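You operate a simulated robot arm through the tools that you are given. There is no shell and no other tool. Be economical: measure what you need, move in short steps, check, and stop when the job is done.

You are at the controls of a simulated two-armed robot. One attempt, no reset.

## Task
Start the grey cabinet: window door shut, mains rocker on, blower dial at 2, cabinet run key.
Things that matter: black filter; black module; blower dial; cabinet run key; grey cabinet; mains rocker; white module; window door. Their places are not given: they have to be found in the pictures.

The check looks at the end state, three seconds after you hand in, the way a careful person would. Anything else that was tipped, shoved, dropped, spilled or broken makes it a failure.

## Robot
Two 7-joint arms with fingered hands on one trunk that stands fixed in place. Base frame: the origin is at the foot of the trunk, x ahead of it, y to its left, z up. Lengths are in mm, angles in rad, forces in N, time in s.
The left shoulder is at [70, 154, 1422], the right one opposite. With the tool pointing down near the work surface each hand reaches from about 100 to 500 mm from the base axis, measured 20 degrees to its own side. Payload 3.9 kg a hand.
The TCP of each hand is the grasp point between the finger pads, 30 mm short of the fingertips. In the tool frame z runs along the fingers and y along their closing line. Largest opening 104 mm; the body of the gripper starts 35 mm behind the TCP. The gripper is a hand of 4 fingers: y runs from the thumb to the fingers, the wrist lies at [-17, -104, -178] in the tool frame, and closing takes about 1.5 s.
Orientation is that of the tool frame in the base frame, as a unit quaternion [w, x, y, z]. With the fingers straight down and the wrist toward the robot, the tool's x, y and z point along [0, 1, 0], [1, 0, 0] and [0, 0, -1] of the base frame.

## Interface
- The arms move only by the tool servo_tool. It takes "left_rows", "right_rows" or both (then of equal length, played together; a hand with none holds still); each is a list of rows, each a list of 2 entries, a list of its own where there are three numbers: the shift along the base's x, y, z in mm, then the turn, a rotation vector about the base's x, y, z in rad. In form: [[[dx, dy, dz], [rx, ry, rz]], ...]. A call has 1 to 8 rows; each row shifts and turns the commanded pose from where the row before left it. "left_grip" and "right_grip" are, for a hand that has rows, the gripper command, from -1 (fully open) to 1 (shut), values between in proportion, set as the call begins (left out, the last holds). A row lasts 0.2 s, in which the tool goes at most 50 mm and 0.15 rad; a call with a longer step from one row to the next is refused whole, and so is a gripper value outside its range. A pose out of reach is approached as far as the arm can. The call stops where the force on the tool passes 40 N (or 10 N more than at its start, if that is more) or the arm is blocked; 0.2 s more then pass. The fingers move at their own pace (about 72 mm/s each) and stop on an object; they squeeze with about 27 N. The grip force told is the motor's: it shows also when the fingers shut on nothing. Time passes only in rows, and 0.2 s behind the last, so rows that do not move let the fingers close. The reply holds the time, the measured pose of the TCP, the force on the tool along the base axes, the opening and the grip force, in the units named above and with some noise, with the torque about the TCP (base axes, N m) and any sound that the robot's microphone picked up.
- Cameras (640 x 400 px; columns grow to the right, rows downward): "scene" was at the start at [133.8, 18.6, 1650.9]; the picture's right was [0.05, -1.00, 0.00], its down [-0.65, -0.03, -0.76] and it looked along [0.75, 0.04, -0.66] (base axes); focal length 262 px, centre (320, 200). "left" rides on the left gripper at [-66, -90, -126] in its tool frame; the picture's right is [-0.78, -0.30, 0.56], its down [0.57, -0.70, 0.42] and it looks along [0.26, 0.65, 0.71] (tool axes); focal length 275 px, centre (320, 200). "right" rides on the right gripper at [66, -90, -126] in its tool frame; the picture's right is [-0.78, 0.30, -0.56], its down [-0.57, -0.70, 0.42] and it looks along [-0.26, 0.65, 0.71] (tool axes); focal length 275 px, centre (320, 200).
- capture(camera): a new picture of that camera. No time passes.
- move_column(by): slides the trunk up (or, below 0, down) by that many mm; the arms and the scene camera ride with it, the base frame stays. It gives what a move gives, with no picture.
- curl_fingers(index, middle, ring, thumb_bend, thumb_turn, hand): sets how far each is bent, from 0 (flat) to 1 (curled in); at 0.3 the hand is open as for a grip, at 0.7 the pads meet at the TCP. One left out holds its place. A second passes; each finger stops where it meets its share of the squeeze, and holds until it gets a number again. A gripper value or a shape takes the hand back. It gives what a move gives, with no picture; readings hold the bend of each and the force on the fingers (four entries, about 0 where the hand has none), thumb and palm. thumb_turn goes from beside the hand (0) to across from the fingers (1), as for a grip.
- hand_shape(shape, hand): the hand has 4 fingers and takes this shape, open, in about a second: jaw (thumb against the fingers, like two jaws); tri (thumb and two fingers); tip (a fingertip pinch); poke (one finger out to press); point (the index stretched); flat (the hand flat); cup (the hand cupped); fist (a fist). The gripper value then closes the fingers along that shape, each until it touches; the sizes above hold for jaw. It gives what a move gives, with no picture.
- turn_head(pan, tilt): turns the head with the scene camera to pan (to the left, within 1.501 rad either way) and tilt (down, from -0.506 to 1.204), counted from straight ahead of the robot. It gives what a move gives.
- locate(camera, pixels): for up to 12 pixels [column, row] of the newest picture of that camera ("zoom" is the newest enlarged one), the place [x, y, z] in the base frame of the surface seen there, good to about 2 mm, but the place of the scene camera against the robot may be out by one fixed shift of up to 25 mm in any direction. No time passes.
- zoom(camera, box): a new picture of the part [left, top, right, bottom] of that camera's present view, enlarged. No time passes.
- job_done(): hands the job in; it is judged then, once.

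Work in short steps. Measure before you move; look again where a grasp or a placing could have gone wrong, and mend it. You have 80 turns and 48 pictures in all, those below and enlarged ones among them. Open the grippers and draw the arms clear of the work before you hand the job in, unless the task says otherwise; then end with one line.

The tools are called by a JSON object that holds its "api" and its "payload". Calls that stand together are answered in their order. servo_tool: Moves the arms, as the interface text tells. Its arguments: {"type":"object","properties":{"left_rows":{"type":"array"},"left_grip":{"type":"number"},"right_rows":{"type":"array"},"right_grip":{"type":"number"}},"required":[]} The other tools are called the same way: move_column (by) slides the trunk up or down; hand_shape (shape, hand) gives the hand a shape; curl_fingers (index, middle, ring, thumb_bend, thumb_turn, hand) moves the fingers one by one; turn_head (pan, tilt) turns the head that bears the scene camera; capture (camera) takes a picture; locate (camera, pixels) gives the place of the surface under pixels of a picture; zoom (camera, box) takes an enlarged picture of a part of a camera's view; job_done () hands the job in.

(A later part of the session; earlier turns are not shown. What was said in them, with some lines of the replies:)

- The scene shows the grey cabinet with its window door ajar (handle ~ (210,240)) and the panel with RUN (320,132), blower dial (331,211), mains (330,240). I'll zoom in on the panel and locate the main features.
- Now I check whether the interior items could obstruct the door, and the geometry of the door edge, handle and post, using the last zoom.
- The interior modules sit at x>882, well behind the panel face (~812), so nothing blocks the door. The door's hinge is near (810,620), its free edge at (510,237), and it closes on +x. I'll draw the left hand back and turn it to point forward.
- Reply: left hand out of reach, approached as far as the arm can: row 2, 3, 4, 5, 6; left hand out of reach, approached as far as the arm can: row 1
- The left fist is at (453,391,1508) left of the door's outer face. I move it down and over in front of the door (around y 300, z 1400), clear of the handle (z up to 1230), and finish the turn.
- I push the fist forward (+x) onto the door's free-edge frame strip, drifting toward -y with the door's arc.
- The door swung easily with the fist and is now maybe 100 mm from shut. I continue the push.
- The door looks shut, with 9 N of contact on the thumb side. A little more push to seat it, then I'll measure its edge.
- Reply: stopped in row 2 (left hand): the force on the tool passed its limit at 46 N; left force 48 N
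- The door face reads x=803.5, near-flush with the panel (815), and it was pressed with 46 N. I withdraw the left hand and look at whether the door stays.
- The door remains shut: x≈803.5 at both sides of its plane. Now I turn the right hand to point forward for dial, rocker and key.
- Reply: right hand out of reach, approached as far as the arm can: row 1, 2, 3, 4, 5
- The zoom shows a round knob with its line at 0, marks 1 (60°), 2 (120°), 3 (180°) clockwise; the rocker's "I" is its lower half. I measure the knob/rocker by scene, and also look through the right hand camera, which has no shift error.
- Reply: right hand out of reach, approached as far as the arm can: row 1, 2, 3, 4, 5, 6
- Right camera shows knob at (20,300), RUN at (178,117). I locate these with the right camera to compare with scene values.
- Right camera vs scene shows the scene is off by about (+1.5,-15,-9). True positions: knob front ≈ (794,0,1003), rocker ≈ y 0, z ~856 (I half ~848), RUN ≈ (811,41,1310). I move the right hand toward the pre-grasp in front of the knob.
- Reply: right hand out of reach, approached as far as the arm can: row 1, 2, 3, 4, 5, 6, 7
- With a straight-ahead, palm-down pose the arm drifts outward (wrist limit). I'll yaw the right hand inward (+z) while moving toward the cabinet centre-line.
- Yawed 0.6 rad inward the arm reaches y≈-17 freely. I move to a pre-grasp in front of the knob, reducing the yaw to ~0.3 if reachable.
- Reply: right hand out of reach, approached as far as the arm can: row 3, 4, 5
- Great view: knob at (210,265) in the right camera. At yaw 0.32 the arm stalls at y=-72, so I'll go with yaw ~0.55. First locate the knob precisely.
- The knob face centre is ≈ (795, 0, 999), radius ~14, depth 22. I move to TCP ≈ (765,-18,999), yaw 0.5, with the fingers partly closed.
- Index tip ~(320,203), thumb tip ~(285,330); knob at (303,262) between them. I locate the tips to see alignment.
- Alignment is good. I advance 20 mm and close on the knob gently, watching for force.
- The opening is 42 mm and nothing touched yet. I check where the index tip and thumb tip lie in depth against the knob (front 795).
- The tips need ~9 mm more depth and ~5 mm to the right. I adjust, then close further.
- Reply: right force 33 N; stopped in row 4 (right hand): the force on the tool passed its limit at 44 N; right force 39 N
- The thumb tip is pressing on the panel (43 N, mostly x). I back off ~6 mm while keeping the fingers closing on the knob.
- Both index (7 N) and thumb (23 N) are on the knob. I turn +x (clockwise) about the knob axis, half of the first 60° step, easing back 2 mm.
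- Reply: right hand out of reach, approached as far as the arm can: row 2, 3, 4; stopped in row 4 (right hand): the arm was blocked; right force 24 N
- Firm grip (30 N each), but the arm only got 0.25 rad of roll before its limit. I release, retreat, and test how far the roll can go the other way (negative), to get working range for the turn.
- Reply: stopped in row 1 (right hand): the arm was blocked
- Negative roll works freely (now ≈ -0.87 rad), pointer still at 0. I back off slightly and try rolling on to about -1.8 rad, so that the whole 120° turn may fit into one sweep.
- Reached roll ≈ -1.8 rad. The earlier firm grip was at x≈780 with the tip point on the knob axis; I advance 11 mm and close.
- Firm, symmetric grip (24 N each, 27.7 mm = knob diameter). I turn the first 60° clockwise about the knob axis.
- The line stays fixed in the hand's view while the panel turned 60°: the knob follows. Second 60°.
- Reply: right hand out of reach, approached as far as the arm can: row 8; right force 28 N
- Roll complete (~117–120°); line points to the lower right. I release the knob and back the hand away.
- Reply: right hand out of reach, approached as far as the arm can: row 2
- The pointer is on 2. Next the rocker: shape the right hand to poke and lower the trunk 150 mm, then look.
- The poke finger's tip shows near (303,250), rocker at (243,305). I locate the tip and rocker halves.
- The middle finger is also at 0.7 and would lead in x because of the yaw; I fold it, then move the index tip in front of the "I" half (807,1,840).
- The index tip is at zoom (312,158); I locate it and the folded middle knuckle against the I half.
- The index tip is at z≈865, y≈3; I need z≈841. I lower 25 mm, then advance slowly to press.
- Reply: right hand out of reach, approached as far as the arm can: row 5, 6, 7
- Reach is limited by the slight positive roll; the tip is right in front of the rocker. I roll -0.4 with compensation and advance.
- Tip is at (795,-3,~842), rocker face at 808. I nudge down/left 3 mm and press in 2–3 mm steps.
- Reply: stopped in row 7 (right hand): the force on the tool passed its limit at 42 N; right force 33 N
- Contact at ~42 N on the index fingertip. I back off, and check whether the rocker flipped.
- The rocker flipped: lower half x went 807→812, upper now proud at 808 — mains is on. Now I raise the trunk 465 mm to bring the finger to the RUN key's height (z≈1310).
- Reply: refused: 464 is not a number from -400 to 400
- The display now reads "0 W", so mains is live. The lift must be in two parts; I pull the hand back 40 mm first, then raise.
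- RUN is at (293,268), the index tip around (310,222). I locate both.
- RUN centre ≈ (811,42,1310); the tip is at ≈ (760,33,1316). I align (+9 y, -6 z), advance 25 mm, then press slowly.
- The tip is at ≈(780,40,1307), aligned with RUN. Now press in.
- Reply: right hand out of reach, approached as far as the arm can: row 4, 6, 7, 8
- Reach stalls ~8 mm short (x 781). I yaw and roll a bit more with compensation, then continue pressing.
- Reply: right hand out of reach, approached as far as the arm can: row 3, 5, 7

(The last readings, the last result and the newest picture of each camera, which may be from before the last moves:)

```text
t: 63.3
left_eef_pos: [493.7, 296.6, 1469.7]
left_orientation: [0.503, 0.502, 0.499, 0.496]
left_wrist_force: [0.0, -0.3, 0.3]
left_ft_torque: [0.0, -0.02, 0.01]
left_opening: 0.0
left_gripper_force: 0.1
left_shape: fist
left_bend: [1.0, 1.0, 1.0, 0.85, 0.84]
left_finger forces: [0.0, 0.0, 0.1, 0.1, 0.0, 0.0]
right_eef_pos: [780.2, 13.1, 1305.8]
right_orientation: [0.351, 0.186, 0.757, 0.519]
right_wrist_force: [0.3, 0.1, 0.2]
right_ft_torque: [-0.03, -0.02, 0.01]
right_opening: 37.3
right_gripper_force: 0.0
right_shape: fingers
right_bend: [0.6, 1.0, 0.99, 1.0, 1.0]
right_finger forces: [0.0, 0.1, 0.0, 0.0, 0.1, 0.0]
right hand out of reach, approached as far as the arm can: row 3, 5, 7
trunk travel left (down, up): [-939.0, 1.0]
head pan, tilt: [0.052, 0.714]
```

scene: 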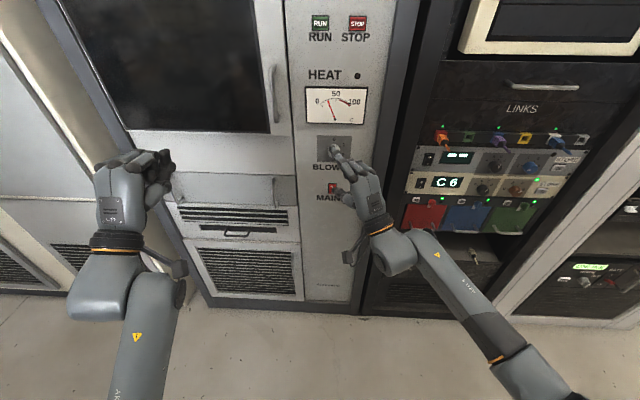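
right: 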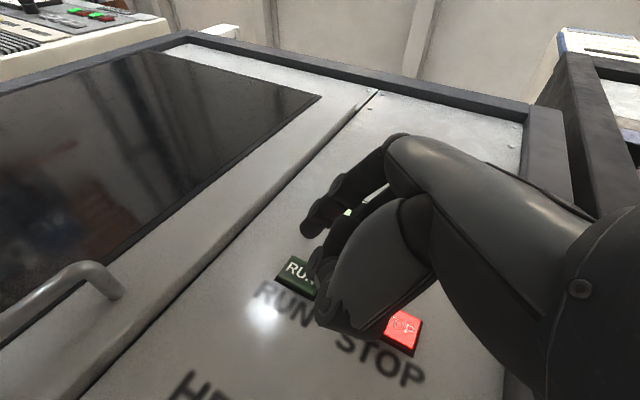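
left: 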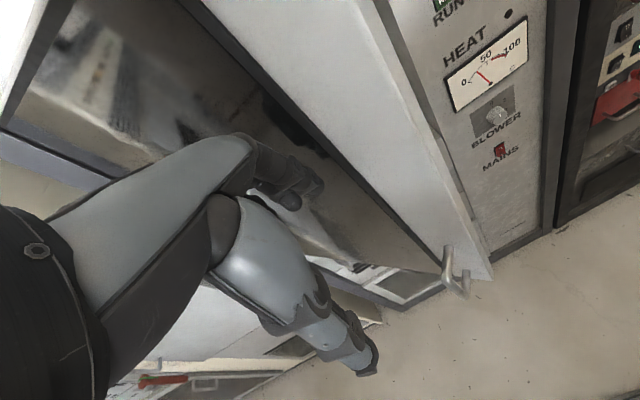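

The stall looks like arm length, with the shoulder ~290 mm above the wrist. I retreat 30 mm, lower the trunk 150 mm and lift the hand by 150 mm, to get a straighter arm.

{"api": "servo_tool", "payload": {"right_rows": [[[-15, 0, 0], [0, 0, 0]], [[-20, 0, 0], [0, 0, 0]]]}}

{"api": "move_column", "payload": {"by": -150}}

{"api": "servo_tool", "payload": {"right_rows": [[[0, 0, 30], [0, 0, 0]], [[0, 0, 30], [0, 0, 0]], [[0, 0, 30], [0, 0, 0]], [[0, 0, 30], [0, 0, 0]], [[0, 0, 30], [0, 0, 0]], [[0, 0, 0], [0, 0, 0]]]}}

{"api": "capture", "payload": {"camera": "right"}}

```text
t: 63.9
left_eef_pos: [491.4, 295.6, 1469.2]
left_orientation: [0.502, 0.501, 0.499, 0.497]
left_wrist_force: [0.4, 0.4, 0.4]
left_ft_torque: [0.01, 0.0, -0.06]
left_opening: 0.0
left_gripper_force: 0.1
left_shape: fist
left_bend: [1.0, 1.0, 1.0, 0.85, 0.84]
left_finger forces: [0.0, 0.0, 0.0, 0.0, 0.1, 0.0]
right_eef_pos: [745.1, 11.5, 1306.8]
right_orientation: [0.352, 0.188, 0.756, 0.519]
right_wrist_force: [-0.5, 0.6, 1.1]
right_ft_torque: [-0.03, -0.01, 0.01]
right_opening: 37.7
right_gripper_force: 0.2
right_shape: fingers
right_bend: [0.6, 1.0, 0.99, 1.0, 1.0]
right_finger forces: [0.0, 0.0, 0.0, 0.0, 0.0, 0.0]
trunk travel left (down, up): [-939.0, 1.0]
head pan, tilt: [0.052, 0.714]
```

```text
t: 65.6
left_eef_pos: [491.5, 296.8, 1317.7]
left_orientation: [0.501, 0.501, 0.501, 0.497]
left_wrist_force: [-0.6, -0.3, -0.5]
left_ft_torque: [0.02, -0.02, -0.01]
left_opening: 0.0
left_gripper_force: 0.1
left_shape: fist
left_bend: [1.0, 1.0, 1.0, 0.85, 0.84]
left_finger forces: [0.0, 0.0, 0.0, 0.0, 0.0, 0.0]
right_eef_pos: [747.6, 12.9, 1156.2]
right_orientation: [0.351, 0.187, 0.756, 0.519]
right_wrist_force: [-0.4, -0.1, -0.1]
right_ft_torque: [0.01, 0.0, 0.01]
right_opening: 37.9
right_gripper_force: 0.1
right_shape: fingers
right_bend: [0.6, 1.0, 0.99, 1.0, 1.0]
right_finger forces: [0.0, 0.1, 0.0, 0.0, 0.0, 0.1]
trunk travel left (down, up): [-789.0, 151.0]
head pan, tilt: [0.052, 0.714]
```

```text
t: 67.0
left_eef_pos: [493.1, 296.8, 1316.0]
left_orientation: [0.502, 0.501, 0.5, 0.496]
left_wrist_force: [0.9, -0.1, 0.0]
left_ft_torque: [-0.01, -0.02, 0.0]
left_opening: 0.0
left_gripper_force: 0.1
left_shape: fist
left_bend: [1.0, 1.0, 1.0, 0.85, 0.84]
left_finger forces: [0.0, 0.0, 0.0, 0.0, 0.0, 0.0]
right_eef_pos: [747.5, 13.8, 1305.7]
right_orientation: [0.351, 0.187, 0.757, 0.519]
right_wrist_force: [-0.7, 0.5, 0.6]
right_ft_torque: [-0.01, 0.01, 0.01]
right_opening: 37.6
right_gripper_force: 0.0
right_shape: fingers
right_bend: [0.6, 1.0, 0.99, 1.0, 1.0]
right_finger forces: [0.0, 0.0, 0.1, 0.1, 0.0, 0.0]
trunk travel left (down, up): [-789.0, 151.0]
head pan, tilt: [0.052, 0.714]
```

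```text
4 pictures are left
```

right: 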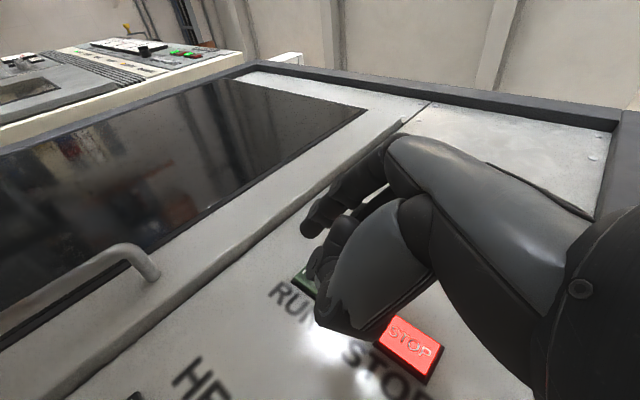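

I locate the index tip (311,225) and the visible RUN key corner to confirm alignment.

{"api": "locate", "payload": {"camera": "right", "pixels": [[311, 225], [306, 232], [318, 230], [300, 283], [295, 280], [306, 266], [318, 265]]}}

```text
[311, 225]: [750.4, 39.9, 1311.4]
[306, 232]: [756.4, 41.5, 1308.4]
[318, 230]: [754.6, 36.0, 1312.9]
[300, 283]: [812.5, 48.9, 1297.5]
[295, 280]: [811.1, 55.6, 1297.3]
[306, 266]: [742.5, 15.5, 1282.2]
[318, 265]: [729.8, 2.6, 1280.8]
```

Tip is aligned at (≈757, 39, 1311). I advance straight in and press.

{"api": "servo_tool", "payload": {"right_rows": [[[14, 0, 0], [0, 0, 0]], [[12, 0, 0], [0, 0, 0]], [[6, 0, 0], [0, 0, 0]], [[4, 0, 0], [0, 0, 0]], [[3, 0, 0], [0, 0, 0]], [[3, 0, 0], [0, 0, 0]], [[3, 0, 0], [0, 0, 0]], [[3, 0, 0], [0, 0, 0]]]}}

```text
t: 68.8
left_eef_pos: [491.9, 296.8, 1317.7]
left_orientation: [0.502, 0.501, 0.499, 0.497]
left_wrist_force: [-0.6, 0.3, -0.6]
left_ft_torque: [-0.01, -0.01, 0.03]
left_opening: 0.0
left_gripper_force: 0.1
left_shape: fist
left_bend: [1.0, 1.0, 1.0, 0.85, 0.84]
left_finger forces: [0.0, 0.0, 0.1, 0.0, 0.1, 0.0]
right_eef_pos: [793.2, 14.0, 1306.4]
right_orientation: [0.351, 0.186, 0.756, 0.519]
right_wrist_force: [-3.7, 0.3, -1.0]
right_ft_torque: [-0.03, -0.01, 0.08]
right_opening: 37.2
right_gripper_force: 1.4
right_shape: fingers
right_bend: [0.61, 1.0, 0.99, 1.0, 1.0]
right_finger forces: [3.5, 0.0, 0.1, 0.1, 0.0, 0.1]
trunk travel left (down, up): [-789.0, 151.0]
head pan, tilt: [0.052, 0.714]
heard: click
```

Contact on the index and a click was heard. I withdraw the hand and look.

{"api": "servo_tool", "payload": {"right_rows": [[[-15, 0, 0], [0, 0, 0]], [[-30, -5, 0], [0, 0, 0]], [[-40, -20, 0], [0, 0, 0]], [[-40, -40, 0], [0, 0, 0]], [[-30, -45, 0], [0, 0, 0]], [[-10, -45, 0], [0, 0, 0]]]}}

{"api": "capture", "payload": {"camera": "scene"}}

```text
refused: row 4 steps farther than a row can; nothing moved
```

```text
3 pictures are left
```

scene: 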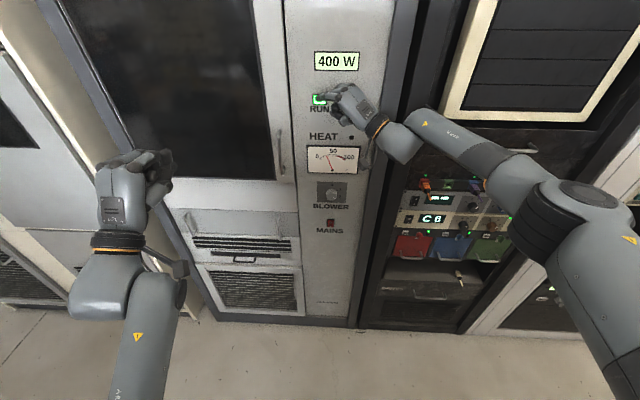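

The display shows 400 W and RUN is lit green: the cabinet runs. I draw the right hand back in permitted steps and open the hands.

{"api": "servo_tool", "payload": {"right_rows": [[[-15, 0, 0], [0, 0, 0]], [[-30, 0, 0], [0, 0, 0]], [[-40, -5, 0], [0, 0, 0]], [[-40, -20, 0], [0, 0, 0]], [[-30, -35, 0], [0, 0, 0]], [[-20, -40, 0], [0, 0, 0]], [[0, -40, 0], [0, 0, -0.1]]]}}

{"api": "hand_shape", "payload": {"shape": "jaw", "hand": "right"}}

{"api": "hand_shape", "payload": {"shape": "jaw", "hand": "left"}}

{"api": "zoom", "payload": {"camera": "scene", "box": [180, 30, 420, 250]}}

```text
t: 70.4
left_eef_pos: [491.0, 294.7, 1317.6]
left_orientation: [0.502, 0.501, 0.499, 0.497]
left_wrist_force: [0.4, 0.0, -0.1]
left_ft_torque: [-0.01, 0.02, 0.01]
left_opening: 0.1
left_gripper_force: 0.0
left_shape: fist
left_bend: [1.0, 1.0, 1.0, 0.85, 0.84]
left_finger forces: [0.0, 0.0, 0.1, 0.1, 0.0, 0.0]
right_eef_pos: [617.1, -128.7, 1305.2]
right_orientation: [0.377, 0.224, 0.746, 0.501]
right_wrist_force: [0.7, -0.7, 0.3]
right_ft_torque: [0.01, 0.01, -0.01]
right_opening: 37.6
right_gripper_force: 0.1
right_shape: fingers
right_bend: [0.6, 1.0, 0.99, 1.0, 1.0]
right_finger forces: [0.0, 0.0, 0.0, 0.0, 0.0, 0.0]
trunk travel left (down, up): [-789.0, 151.0]
head pan, tilt: [0.052, 0.714]
```

```text
t: 71.3
left_eef_pos: [493.1, 296.7, 1317.2]
left_orientation: [0.501, 0.5, 0.501, 0.498]
left_wrist_force: [0.1, -0.4, -0.1]
left_ft_torque: [-0.01, 0.03, 0.01]
left_opening: 0.0
left_gripper_force: 0.0
left_shape: fist
left_bend: [1.0, 1.0, 1.0, 0.85, 0.84]
left_finger forces: [0.1, 0.0, 0.0, 0.0, 0.0, 0.1]
right_eef_pos: [619.2, -126.4, 1305.0]
right_orientation: [0.377, 0.225, 0.746, 0.5]
right_wrist_force: [-0.4, 0.0, -0.2]
right_ft_torque: [0.01, 0.01, 0.03]
right_opening: 103.6
right_gripper_force: 0.1
right_shape: jaw
right_bend: [0.3, 0.3, 0.3, 0.3, 0.97]
right_finger forces: [0.0, 0.0, 0.0, 0.0, 0.1, 0.0]
trunk travel left (down, up): [-789.0, 151.0]
head pan, tilt: [0.052, 0.714]
```

```text
t: 72.2
left_eef_pos: [492.7, 295.2, 1317.3]
left_orientation: [0.502, 0.501, 0.5, 0.497]
left_wrist_force: [-0.2, 0.2, 0.0]
left_ft_torque: [0.02, -0.02, 0.01]
left_opening: 103.7
left_gripper_force: 0.1
left_shape: jaw
left_bend: [0.3, 0.3, 0.3, 0.3, 0.97]
left_finger forces: [0.0, 0.1, 0.0, 0.1, 0.1, 0.0]
right_eef_pos: [617.8, -125.6, 1304.7]
right_orientation: [0.377, 0.224, 0.746, 0.501]
right_wrist_force: [0.4, -1.1, -0.6]
right_ft_torque: [-0.01, 0.01, 0.01]
right_opening: 103.7
right_gripper_force: 0.1
right_shape: jaw
right_bend: [0.3, 0.3, 0.3, 0.3, 0.97]
right_finger forces: [0.0, 0.1, 0.0, 0.1, 0.0, 0.1]
trunk travel left (down, up): [-789.0, 151.0]
head pan, tilt: [0.052, 0.714]
```

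```text
1.82 times, centred on (300, 140) of scene
```

zoom: 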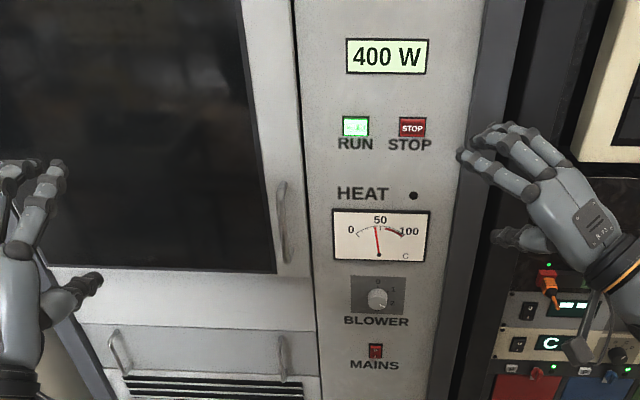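

The display reads 400 W with RUN lit, the door is shut, mains is on, the dial is at 2, and both hands are open and clear. I hand in.

{"api": "job_done", "payload": {}}

```text
The job is handed in.
```

The grey cabinet is running: the window door is shut, the mains rocker is on, the blower dial points to 2, RUN is lit green and the display reads 400 W. Both hands are open and clear.
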